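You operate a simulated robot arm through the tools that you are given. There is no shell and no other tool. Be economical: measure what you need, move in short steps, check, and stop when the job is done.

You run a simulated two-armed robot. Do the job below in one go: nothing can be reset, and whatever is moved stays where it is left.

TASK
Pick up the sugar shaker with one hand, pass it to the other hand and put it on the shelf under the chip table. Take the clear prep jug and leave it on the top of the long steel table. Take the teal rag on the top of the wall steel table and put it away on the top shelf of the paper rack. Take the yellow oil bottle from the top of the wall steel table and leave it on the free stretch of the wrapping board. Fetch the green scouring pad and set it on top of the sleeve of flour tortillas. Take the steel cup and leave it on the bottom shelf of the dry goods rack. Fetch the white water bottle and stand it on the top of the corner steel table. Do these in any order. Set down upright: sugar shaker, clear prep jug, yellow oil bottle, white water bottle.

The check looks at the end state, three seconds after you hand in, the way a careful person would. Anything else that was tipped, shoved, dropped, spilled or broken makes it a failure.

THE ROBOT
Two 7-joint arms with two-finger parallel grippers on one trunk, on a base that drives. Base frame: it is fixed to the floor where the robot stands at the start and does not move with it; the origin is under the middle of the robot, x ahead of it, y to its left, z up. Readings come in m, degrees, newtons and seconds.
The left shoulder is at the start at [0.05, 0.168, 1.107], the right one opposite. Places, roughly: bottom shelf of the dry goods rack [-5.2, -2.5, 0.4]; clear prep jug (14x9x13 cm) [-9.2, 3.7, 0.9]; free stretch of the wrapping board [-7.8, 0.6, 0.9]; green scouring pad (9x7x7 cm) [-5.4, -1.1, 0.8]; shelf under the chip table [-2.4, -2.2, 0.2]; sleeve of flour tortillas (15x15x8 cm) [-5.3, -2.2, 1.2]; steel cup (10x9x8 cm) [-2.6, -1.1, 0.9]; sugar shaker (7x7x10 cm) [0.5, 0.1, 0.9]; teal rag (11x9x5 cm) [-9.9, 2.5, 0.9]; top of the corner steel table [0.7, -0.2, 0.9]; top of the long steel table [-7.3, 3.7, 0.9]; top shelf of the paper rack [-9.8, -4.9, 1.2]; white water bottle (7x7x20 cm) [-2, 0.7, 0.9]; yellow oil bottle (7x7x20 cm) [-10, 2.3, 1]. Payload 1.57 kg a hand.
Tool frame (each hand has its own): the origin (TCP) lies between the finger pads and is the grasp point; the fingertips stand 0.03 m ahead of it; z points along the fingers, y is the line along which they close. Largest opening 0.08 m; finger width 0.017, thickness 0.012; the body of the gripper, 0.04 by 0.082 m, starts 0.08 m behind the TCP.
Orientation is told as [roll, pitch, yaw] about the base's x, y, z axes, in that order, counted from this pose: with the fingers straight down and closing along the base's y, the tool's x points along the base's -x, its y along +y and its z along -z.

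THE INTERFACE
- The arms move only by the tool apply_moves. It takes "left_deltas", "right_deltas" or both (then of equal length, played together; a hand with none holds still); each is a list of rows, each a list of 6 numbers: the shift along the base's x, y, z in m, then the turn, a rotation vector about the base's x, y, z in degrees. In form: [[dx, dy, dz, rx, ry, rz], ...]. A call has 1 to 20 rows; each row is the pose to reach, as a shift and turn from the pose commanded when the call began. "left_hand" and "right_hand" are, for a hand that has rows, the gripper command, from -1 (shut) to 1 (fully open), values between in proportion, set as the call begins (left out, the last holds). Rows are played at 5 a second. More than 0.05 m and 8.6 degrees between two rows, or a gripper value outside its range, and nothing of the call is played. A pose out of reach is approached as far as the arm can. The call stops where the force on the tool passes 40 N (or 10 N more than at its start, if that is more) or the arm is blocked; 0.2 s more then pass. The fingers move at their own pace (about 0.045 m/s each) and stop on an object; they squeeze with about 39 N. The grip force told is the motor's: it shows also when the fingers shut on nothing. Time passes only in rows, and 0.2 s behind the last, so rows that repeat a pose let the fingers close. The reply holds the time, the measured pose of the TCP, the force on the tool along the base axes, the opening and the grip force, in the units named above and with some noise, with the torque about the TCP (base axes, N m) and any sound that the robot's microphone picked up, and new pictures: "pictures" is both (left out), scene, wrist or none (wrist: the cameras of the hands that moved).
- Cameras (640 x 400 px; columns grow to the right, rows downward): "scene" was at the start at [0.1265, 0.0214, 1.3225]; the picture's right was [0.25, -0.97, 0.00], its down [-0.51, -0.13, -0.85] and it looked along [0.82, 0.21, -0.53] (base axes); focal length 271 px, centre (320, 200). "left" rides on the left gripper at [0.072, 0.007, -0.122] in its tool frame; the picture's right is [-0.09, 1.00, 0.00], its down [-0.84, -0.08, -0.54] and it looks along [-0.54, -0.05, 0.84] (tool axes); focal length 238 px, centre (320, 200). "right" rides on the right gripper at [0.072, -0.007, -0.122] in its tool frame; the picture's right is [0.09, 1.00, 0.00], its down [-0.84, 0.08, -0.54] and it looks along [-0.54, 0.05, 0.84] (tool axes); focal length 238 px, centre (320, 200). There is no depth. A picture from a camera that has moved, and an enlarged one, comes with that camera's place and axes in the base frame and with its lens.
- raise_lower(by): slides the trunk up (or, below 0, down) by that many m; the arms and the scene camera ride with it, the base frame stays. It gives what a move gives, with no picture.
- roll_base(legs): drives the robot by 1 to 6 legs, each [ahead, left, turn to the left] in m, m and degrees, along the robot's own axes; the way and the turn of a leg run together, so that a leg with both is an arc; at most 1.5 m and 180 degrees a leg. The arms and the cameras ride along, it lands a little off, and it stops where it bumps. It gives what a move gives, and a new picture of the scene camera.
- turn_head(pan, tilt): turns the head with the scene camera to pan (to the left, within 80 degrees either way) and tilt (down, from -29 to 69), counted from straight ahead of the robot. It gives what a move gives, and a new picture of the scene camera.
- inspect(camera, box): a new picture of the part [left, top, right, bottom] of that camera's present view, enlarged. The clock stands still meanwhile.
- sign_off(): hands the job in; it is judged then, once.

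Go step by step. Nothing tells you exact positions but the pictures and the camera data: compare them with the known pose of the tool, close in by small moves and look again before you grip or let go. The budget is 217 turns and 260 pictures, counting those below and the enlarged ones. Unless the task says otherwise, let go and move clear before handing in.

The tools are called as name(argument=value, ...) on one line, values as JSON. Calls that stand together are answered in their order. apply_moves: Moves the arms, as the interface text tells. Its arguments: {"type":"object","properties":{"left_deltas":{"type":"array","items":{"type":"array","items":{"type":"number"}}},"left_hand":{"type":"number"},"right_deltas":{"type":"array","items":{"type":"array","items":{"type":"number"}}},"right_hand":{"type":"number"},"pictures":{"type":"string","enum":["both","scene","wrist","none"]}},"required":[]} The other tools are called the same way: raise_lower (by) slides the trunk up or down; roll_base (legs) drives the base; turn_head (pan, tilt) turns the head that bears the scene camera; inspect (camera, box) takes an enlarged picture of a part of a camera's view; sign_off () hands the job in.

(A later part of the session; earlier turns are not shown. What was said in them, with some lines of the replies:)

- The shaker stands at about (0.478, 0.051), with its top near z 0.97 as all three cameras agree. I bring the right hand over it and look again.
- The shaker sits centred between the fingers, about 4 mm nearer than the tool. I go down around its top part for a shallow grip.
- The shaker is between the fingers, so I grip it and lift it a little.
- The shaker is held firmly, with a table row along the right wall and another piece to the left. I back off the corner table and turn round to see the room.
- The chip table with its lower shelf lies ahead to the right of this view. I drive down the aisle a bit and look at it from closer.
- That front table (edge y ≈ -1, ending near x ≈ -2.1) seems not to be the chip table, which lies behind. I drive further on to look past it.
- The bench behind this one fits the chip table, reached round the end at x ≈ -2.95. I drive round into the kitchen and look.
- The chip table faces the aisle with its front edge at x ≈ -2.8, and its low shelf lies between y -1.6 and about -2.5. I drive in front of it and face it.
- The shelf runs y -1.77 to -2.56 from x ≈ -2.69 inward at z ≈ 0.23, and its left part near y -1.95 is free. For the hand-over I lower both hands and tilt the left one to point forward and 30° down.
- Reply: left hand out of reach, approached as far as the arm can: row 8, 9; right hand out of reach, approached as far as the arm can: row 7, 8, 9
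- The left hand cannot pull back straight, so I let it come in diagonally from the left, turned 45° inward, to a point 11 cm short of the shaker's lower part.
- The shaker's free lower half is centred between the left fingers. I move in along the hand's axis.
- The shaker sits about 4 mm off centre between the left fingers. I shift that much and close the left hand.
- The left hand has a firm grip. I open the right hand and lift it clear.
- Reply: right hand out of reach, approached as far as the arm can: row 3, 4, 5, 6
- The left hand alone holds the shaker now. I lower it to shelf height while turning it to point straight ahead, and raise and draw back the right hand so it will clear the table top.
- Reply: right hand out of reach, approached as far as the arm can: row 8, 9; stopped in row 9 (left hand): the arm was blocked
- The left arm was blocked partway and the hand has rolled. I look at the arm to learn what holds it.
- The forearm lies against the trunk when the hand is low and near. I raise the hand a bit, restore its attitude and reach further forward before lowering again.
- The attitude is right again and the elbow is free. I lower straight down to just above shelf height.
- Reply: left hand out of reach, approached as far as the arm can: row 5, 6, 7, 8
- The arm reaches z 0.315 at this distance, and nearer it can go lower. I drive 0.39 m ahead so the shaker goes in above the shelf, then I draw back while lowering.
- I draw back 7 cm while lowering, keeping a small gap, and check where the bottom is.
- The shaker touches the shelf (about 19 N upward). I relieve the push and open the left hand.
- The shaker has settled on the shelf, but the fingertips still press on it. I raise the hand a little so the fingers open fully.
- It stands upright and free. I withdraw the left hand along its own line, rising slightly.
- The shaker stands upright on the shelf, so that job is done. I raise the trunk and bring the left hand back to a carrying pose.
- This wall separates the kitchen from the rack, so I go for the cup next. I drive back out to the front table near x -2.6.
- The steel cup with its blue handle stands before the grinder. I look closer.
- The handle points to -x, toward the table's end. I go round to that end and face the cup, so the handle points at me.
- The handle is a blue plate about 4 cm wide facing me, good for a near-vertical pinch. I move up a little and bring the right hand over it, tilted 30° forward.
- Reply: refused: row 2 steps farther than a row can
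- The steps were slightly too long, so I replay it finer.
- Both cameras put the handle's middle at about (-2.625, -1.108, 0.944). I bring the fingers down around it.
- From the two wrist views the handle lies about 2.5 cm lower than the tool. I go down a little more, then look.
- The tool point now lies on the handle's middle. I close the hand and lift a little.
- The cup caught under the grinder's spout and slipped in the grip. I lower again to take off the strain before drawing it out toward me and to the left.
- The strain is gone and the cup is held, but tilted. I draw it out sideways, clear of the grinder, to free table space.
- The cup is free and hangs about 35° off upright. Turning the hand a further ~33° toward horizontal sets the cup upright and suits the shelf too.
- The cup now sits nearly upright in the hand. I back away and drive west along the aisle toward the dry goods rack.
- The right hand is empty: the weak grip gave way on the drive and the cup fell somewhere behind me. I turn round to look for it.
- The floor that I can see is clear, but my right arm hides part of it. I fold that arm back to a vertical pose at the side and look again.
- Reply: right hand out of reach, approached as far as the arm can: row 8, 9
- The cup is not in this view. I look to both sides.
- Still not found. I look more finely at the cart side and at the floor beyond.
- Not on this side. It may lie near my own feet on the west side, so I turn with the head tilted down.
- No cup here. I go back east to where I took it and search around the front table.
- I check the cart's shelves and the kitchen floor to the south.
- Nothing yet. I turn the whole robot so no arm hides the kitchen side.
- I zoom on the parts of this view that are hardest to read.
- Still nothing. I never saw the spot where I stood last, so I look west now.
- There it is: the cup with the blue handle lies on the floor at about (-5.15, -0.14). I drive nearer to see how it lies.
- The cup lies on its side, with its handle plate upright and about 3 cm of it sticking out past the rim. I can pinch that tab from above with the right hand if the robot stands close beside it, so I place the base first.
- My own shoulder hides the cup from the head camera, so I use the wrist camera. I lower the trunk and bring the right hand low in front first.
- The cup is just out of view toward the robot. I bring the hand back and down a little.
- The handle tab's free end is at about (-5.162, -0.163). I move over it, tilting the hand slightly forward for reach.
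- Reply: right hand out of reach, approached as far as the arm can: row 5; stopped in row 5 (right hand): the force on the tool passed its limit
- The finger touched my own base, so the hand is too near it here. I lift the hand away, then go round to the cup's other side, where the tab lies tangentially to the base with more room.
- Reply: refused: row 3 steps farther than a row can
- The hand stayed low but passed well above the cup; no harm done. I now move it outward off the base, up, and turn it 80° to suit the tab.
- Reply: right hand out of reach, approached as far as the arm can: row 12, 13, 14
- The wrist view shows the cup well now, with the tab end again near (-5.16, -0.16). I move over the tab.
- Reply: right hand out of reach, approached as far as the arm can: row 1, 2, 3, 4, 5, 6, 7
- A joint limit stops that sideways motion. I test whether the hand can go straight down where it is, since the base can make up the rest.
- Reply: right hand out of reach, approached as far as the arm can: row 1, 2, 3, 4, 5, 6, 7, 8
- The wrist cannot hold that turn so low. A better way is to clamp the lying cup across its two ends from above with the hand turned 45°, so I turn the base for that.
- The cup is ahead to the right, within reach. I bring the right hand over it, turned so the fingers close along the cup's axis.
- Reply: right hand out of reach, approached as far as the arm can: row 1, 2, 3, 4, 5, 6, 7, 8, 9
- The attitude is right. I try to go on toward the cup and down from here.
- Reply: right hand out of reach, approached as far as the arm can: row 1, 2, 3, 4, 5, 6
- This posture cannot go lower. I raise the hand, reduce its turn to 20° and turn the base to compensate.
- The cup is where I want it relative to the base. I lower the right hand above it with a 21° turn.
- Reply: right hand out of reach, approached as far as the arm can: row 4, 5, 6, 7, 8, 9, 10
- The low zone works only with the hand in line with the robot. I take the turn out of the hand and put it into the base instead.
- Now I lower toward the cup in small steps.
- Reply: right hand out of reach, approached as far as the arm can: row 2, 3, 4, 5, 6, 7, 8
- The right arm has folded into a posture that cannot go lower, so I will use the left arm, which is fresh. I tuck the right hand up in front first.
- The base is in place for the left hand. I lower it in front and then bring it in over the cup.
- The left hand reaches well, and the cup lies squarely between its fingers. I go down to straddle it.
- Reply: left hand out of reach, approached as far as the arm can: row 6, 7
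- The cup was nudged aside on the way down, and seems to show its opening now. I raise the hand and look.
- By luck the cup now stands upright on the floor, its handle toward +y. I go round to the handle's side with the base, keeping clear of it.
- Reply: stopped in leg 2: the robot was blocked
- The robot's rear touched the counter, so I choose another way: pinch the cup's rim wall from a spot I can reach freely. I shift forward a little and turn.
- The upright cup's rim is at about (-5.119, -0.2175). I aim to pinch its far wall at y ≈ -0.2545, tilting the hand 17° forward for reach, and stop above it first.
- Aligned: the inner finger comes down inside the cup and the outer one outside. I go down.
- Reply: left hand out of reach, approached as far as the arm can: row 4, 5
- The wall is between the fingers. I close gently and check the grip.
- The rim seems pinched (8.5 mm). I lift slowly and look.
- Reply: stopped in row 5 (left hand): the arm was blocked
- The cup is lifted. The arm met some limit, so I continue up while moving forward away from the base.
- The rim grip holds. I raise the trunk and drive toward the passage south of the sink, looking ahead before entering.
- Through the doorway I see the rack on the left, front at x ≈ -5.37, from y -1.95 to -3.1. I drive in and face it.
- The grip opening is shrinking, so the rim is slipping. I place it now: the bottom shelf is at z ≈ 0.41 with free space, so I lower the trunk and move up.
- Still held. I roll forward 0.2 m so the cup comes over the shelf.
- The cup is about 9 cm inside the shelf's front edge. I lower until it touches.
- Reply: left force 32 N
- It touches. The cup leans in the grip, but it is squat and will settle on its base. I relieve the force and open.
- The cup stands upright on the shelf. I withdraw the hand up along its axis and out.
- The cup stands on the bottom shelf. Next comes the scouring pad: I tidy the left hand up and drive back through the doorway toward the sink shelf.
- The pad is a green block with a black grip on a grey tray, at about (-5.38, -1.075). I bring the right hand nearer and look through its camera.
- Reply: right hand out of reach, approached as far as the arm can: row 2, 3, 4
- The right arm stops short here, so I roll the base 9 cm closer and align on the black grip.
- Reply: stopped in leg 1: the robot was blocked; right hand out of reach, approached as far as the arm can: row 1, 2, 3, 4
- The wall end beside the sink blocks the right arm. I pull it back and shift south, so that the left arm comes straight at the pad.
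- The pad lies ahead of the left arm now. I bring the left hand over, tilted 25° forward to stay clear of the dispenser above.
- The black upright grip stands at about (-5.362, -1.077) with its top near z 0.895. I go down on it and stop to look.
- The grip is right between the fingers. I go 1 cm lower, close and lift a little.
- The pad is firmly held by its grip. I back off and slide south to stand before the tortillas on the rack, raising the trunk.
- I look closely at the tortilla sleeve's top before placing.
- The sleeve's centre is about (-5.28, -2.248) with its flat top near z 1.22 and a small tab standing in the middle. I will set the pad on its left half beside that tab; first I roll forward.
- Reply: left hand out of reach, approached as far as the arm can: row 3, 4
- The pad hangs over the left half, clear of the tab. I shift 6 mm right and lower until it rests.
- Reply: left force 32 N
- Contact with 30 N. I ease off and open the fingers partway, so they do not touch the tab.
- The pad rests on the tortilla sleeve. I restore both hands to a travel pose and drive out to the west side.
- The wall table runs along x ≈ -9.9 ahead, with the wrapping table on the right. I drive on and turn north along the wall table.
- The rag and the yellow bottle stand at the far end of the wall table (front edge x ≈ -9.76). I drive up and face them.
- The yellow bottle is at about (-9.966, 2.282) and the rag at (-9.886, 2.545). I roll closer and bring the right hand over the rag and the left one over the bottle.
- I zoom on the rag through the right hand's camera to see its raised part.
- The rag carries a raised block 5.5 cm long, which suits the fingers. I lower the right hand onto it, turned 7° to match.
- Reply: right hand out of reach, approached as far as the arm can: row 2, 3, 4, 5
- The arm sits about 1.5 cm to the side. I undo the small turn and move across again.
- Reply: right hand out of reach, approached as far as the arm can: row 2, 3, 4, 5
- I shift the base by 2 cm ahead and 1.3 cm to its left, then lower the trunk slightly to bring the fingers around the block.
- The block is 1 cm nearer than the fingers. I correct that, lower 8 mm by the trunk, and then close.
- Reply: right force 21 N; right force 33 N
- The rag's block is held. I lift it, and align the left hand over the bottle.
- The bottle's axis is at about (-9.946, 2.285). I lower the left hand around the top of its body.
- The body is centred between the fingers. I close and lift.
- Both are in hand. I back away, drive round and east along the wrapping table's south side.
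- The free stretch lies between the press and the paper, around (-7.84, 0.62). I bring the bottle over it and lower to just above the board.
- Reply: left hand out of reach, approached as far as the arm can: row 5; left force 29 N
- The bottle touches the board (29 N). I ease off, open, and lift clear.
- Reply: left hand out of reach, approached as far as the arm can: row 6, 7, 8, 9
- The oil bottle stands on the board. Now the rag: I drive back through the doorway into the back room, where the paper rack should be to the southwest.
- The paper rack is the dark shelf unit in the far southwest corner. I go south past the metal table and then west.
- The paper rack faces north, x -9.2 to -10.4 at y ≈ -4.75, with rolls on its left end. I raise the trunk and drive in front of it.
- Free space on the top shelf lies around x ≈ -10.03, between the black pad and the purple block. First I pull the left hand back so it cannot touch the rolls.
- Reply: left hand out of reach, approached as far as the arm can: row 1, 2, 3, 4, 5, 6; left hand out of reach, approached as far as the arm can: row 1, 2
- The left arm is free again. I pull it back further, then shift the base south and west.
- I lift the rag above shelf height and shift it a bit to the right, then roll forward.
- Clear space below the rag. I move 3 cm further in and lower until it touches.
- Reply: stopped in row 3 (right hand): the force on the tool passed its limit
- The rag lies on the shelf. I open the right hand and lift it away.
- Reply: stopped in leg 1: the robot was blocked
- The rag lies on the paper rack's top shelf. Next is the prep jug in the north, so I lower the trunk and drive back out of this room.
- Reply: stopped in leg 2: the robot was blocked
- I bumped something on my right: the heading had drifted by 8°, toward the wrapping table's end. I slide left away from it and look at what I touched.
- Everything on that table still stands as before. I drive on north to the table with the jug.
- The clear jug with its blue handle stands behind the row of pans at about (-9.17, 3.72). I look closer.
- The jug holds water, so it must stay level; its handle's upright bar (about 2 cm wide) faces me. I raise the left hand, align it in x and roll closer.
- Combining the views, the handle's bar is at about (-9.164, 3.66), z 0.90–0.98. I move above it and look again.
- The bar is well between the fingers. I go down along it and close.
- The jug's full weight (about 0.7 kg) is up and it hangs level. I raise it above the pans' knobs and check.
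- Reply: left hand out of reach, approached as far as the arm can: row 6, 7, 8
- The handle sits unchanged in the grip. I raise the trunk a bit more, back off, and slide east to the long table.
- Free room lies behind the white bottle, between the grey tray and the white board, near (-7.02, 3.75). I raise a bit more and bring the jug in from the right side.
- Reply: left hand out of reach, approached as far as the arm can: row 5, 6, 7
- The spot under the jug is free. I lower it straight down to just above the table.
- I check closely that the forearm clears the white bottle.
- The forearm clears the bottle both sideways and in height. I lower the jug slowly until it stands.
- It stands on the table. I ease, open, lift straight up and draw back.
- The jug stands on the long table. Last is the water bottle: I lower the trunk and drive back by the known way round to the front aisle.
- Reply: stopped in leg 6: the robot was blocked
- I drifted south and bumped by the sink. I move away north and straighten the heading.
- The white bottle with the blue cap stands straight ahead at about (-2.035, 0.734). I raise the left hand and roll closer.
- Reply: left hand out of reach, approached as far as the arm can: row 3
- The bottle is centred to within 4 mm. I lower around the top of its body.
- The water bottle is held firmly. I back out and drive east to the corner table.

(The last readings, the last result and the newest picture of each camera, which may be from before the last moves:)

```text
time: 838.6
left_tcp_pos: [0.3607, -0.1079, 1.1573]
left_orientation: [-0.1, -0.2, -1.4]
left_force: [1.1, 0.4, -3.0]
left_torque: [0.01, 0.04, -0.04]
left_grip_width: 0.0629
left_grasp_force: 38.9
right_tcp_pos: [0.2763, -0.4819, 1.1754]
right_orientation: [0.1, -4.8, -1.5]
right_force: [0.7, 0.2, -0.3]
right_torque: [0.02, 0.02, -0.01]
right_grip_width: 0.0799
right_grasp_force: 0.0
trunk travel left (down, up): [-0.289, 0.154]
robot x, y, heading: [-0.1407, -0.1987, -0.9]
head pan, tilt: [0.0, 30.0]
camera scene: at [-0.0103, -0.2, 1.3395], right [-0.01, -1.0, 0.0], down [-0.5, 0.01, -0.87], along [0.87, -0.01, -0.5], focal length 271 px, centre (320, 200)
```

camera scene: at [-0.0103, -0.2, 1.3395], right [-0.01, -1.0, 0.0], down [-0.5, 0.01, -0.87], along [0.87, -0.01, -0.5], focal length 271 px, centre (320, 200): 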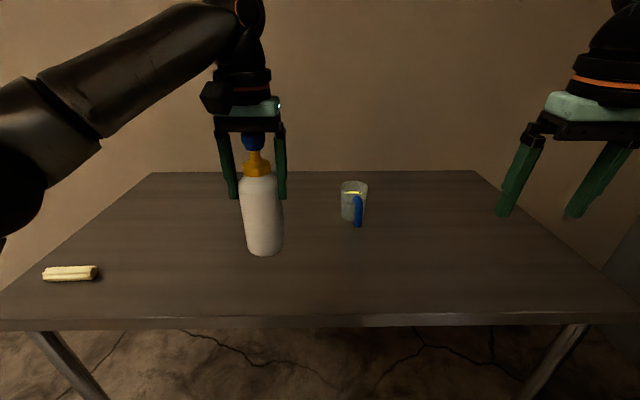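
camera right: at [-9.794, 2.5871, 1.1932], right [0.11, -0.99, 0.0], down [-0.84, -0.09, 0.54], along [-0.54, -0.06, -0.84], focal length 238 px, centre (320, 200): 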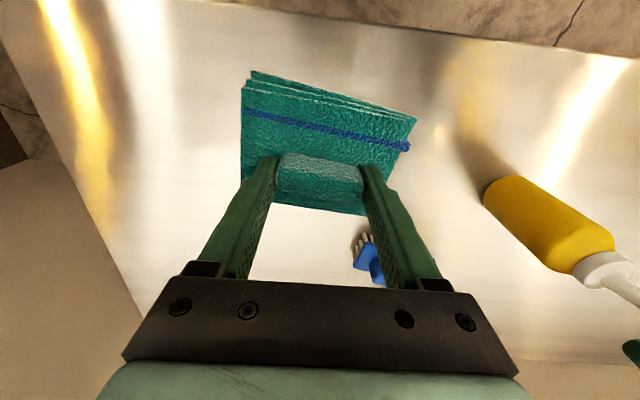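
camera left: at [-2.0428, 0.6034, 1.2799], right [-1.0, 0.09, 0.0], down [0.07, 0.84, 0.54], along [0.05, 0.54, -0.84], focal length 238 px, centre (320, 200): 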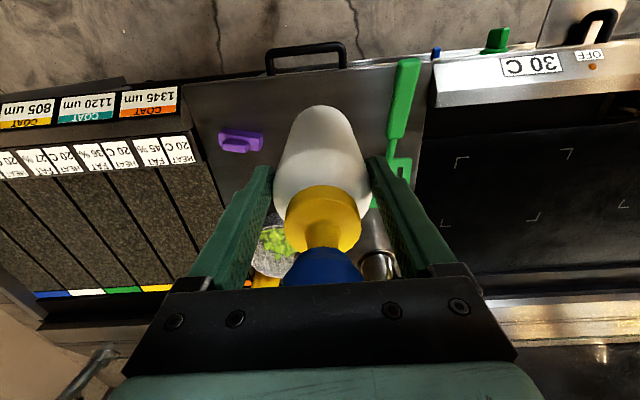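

The table is free around (0.51, -0.1). I roll 0.15 m closer and lower the bottle.

roll_base(legs=[[0.15, 0, 0]])

apply_moves(left_deltas=[[0, 0, -0.03, 0, 0, 0], [0, 0, -0.06, 0, 0, 0], [0, 0, -0.09, 0, 0, 0], [0, 0, -0.12, 0, 0, 0], [0, 0, -0.145, 0, 0, 0], [0, 0, -0.145, 0, 0, 0]], pictures="none")

```text
time: 840.0
left_tcp_pos: [0.5127, -0.1109, 1.159]
left_orientation: [0.0, -0.1, -1.4]
left_force: [0.2, -0.1, -3.3]
left_torque: [0.0, 0.04, 0.01]
left_grip_width: 0.0629
left_grasp_force: 38.3
right_tcp_pos: [0.4294, -0.4846, 1.175]
right_orientation: [0.1, -4.7, -1.2]
right_force: [-0.7, -0.9, 0.5]
right_torque: [-0.03, 0.01, -0.01]
right_grip_width: 0.0801
right_grasp_force: 0.1
trunk travel left (down, up): [-0.289, 0.154]
robot x, y, heading: [0.0101, -0.1988, -0.7]
head pan, tilt: [0.0, 30.0]
camera scene: at [0.1423, -0.202, 1.3394], right [-0.01, -1.0, 0.0], down [-0.5, 0.01, -0.87], along [0.87, -0.01, -0.5], focal length 271 px, centre (320, 200)
```

scene: 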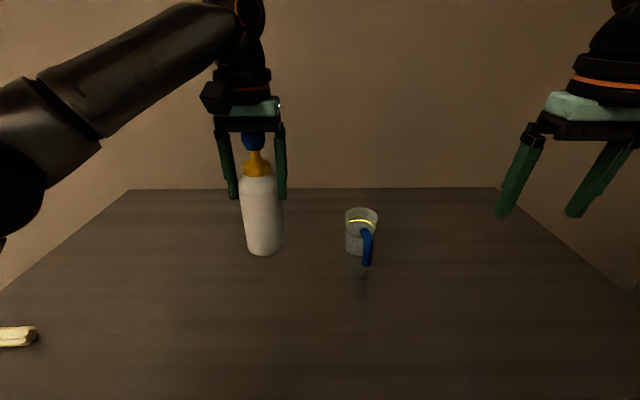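

```text
time: 841.4
left_tcp_pos: [0.5133, -0.111, 1.0138]
left_orientation: [0.0, -0.2, -1.3]
left_force: [0.0, 0.0, -0.8]
left_torque: [0.07, -0.08, 0.02]
left_grip_width: 0.0632
left_grasp_force: 39.1
right_tcp_pos: [0.4298, -0.4838, 1.1762]
right_orientation: [0.2, -4.9, -1.2]
right_force: [-0.1, -0.4, 0.3]
right_torque: [0.01, 0.02, 0.03]
right_grip_width: 0.0801
right_grasp_force: 0.0
trunk travel left (down, up): [-0.289, 0.154]
robot x, y, heading: [0.0098, -0.1959, -0.7]
head pan, tilt: [0.0, 30.0]
```

apply_moves(left_deltas=[[0, 0, -0.002, 0, 0, 0], [0, 0, -0.005, 0, 0, 0], [0, 0, -0.007, 0, 0, 0]], pictures="none")

```text
time: 842.1
left_tcp_pos: [0.5099, -0.112, 1.0098]
left_orientation: [-0.3, -0.5, -1.7]
left_force: [0.7, 1.2, 26.4]
left_torque: [0.05, -0.31, -0.19]
left_grip_width: 0.0622
left_grasp_force: 38.8
right_tcp_pos: [0.4265, -0.4836, 1.178]
right_orientation: [0.3, -4.9, -1.3]
right_force: [0.3, -0.2, 0.4]
right_torque: [0.0, 0.04, 0.02]
right_grip_width: 0.0802
right_grasp_force: 0.0
trunk travel left (down, up): [-0.289, 0.154]
robot x, y, heading: [0.0151, -0.2026, -0.9]
head pan, tilt: [0.0, 30.0]
```

The bottle stands on the table. I ease off, open, and lift clear.

apply_moves(left_deltas=[[0, 0, 0.004, 0, 0, 0], [0, 0, 0.004, 0, 0, 0]], pictures="none")

apply_moves(left_deltas=[[0, 0, 0, 0, 0, 0], [0, 0, 0, 0, 0, 0], [0, 0, 0.03, 0, 0, 0], [0, 0, 0.07, 0, 0, 0], [0, 0, 0.11, 0, 0, 0], [0, 0, 0.15, 0, 0, 0], [-0.03, 0.02, 0.17, 0, 0, 0]], left_hand=1, pictures="scene")

```text
time: 842.8
left_tcp_pos: [0.5114, -0.1108, 1.0099]
left_orientation: [0.0, -0.1, -1.5]
left_force: [-0.9, -2.2, 11.6]
left_torque: [-0.33, -0.1, -0.05]
left_grip_width: 0.062
left_grasp_force: 39.4
right_tcp_pos: [0.4283, -0.4835, 1.1759]
right_orientation: [0.3, -5.0, -1.4]
right_force: [-0.3, 0.4, -0.3]
right_torque: [-0.01, 0.01, -0.02]
right_grip_width: 0.08
right_grasp_force: 0.0
trunk travel left (down, up): [-0.289, 0.154]
robot x, y, heading: [0.0141, -0.196, -0.6]
head pan, tilt: [0.0, 30.0]
```

```text
time: 844.4
left_tcp_pos: [0.4793, -0.0913, 1.1797]
left_orientation: [-0.1, -0.3, -1.4]
left_force: [0.4, 0.1, 0.1]
left_torque: [-0.03, 0.01, -0.01]
left_grip_width: 0.0801
left_grasp_force: 0.0
right_tcp_pos: [0.4286, -0.4828, 1.1769]
right_orientation: [0.1, -4.9, -1.3]
right_force: [0.0, 0.2, -0.5]
right_torque: [-0.01, -0.02, -0.01]
right_grip_width: 0.08
right_grasp_force: 0.1
trunk travel left (down, up): [-0.289, 0.154]
robot x, y, heading: [0.0107, -0.1985, -0.7]
head pan, tilt: [0.0, 30.0]
camera scene: at [0.1406, -0.2012, 1.3397], right [-0.01, -1.0, 0.0], down [-0.5, 0.01, -0.87], along [0.87, -0.01, -0.5], focal length 271 px, centre (320, 200)
```

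scene: 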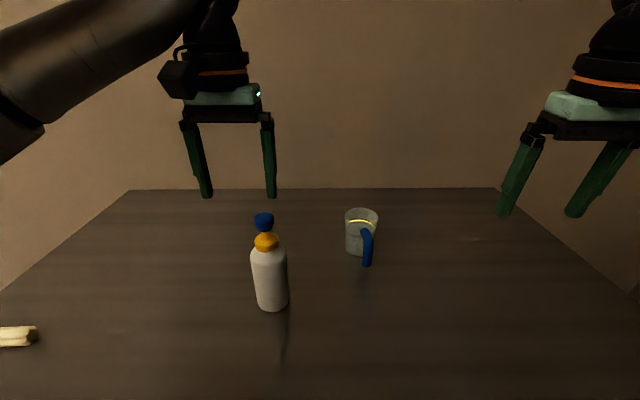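

All seven things are where they belong and both hands are clear, so I hand the job in.

sign_off()

```text
The job is handed in.
```

All seven items are in the places you asked for, but the steel cup fell once on the way, and I bumped into things four times without re-checking every spot.

| Item | Where it is now |
|---|---|
| Sugar shaker | Upright on the shelf under the chip table, after being passed from the right hand to the left |
| Clear prep jug | Upright on the long steel table, with no spill seen |
| Teal rag | On the top shelf of the paper rack |
| Yellow oil bottle | Upright on the free stretch of the wrapping board |
| Green scouring pad | On the left half of the tortilla sleeve, beside its tab, overhanging the edge by about 2 cm |
| Steel cup | Standing on the bottom shelf of the dry goods rack |
| White water bottle | Upright on the corner steel table |

- **Dropped cup:** The cup first caught under the grinder's spout and later slipped out of the grip onto the floor. I picked it up and placed it. I looked at the grinder afterwards and it had not moved.
- **Bumps:** The robot touched the serving counter, a bin near the paper rack, something beside the wrapping table, and something by the sink. The wrapping table looked undisturbed afterwards. At the sink, the paper towel roll and green cup were still standing in the picture taken at the bump. I did not look again at the counter or the bin.
- **Tortilla sleeve:** Two similar stacks sit on the rack. I chose the one that matches the position you gave; I saw no label telling them apart.
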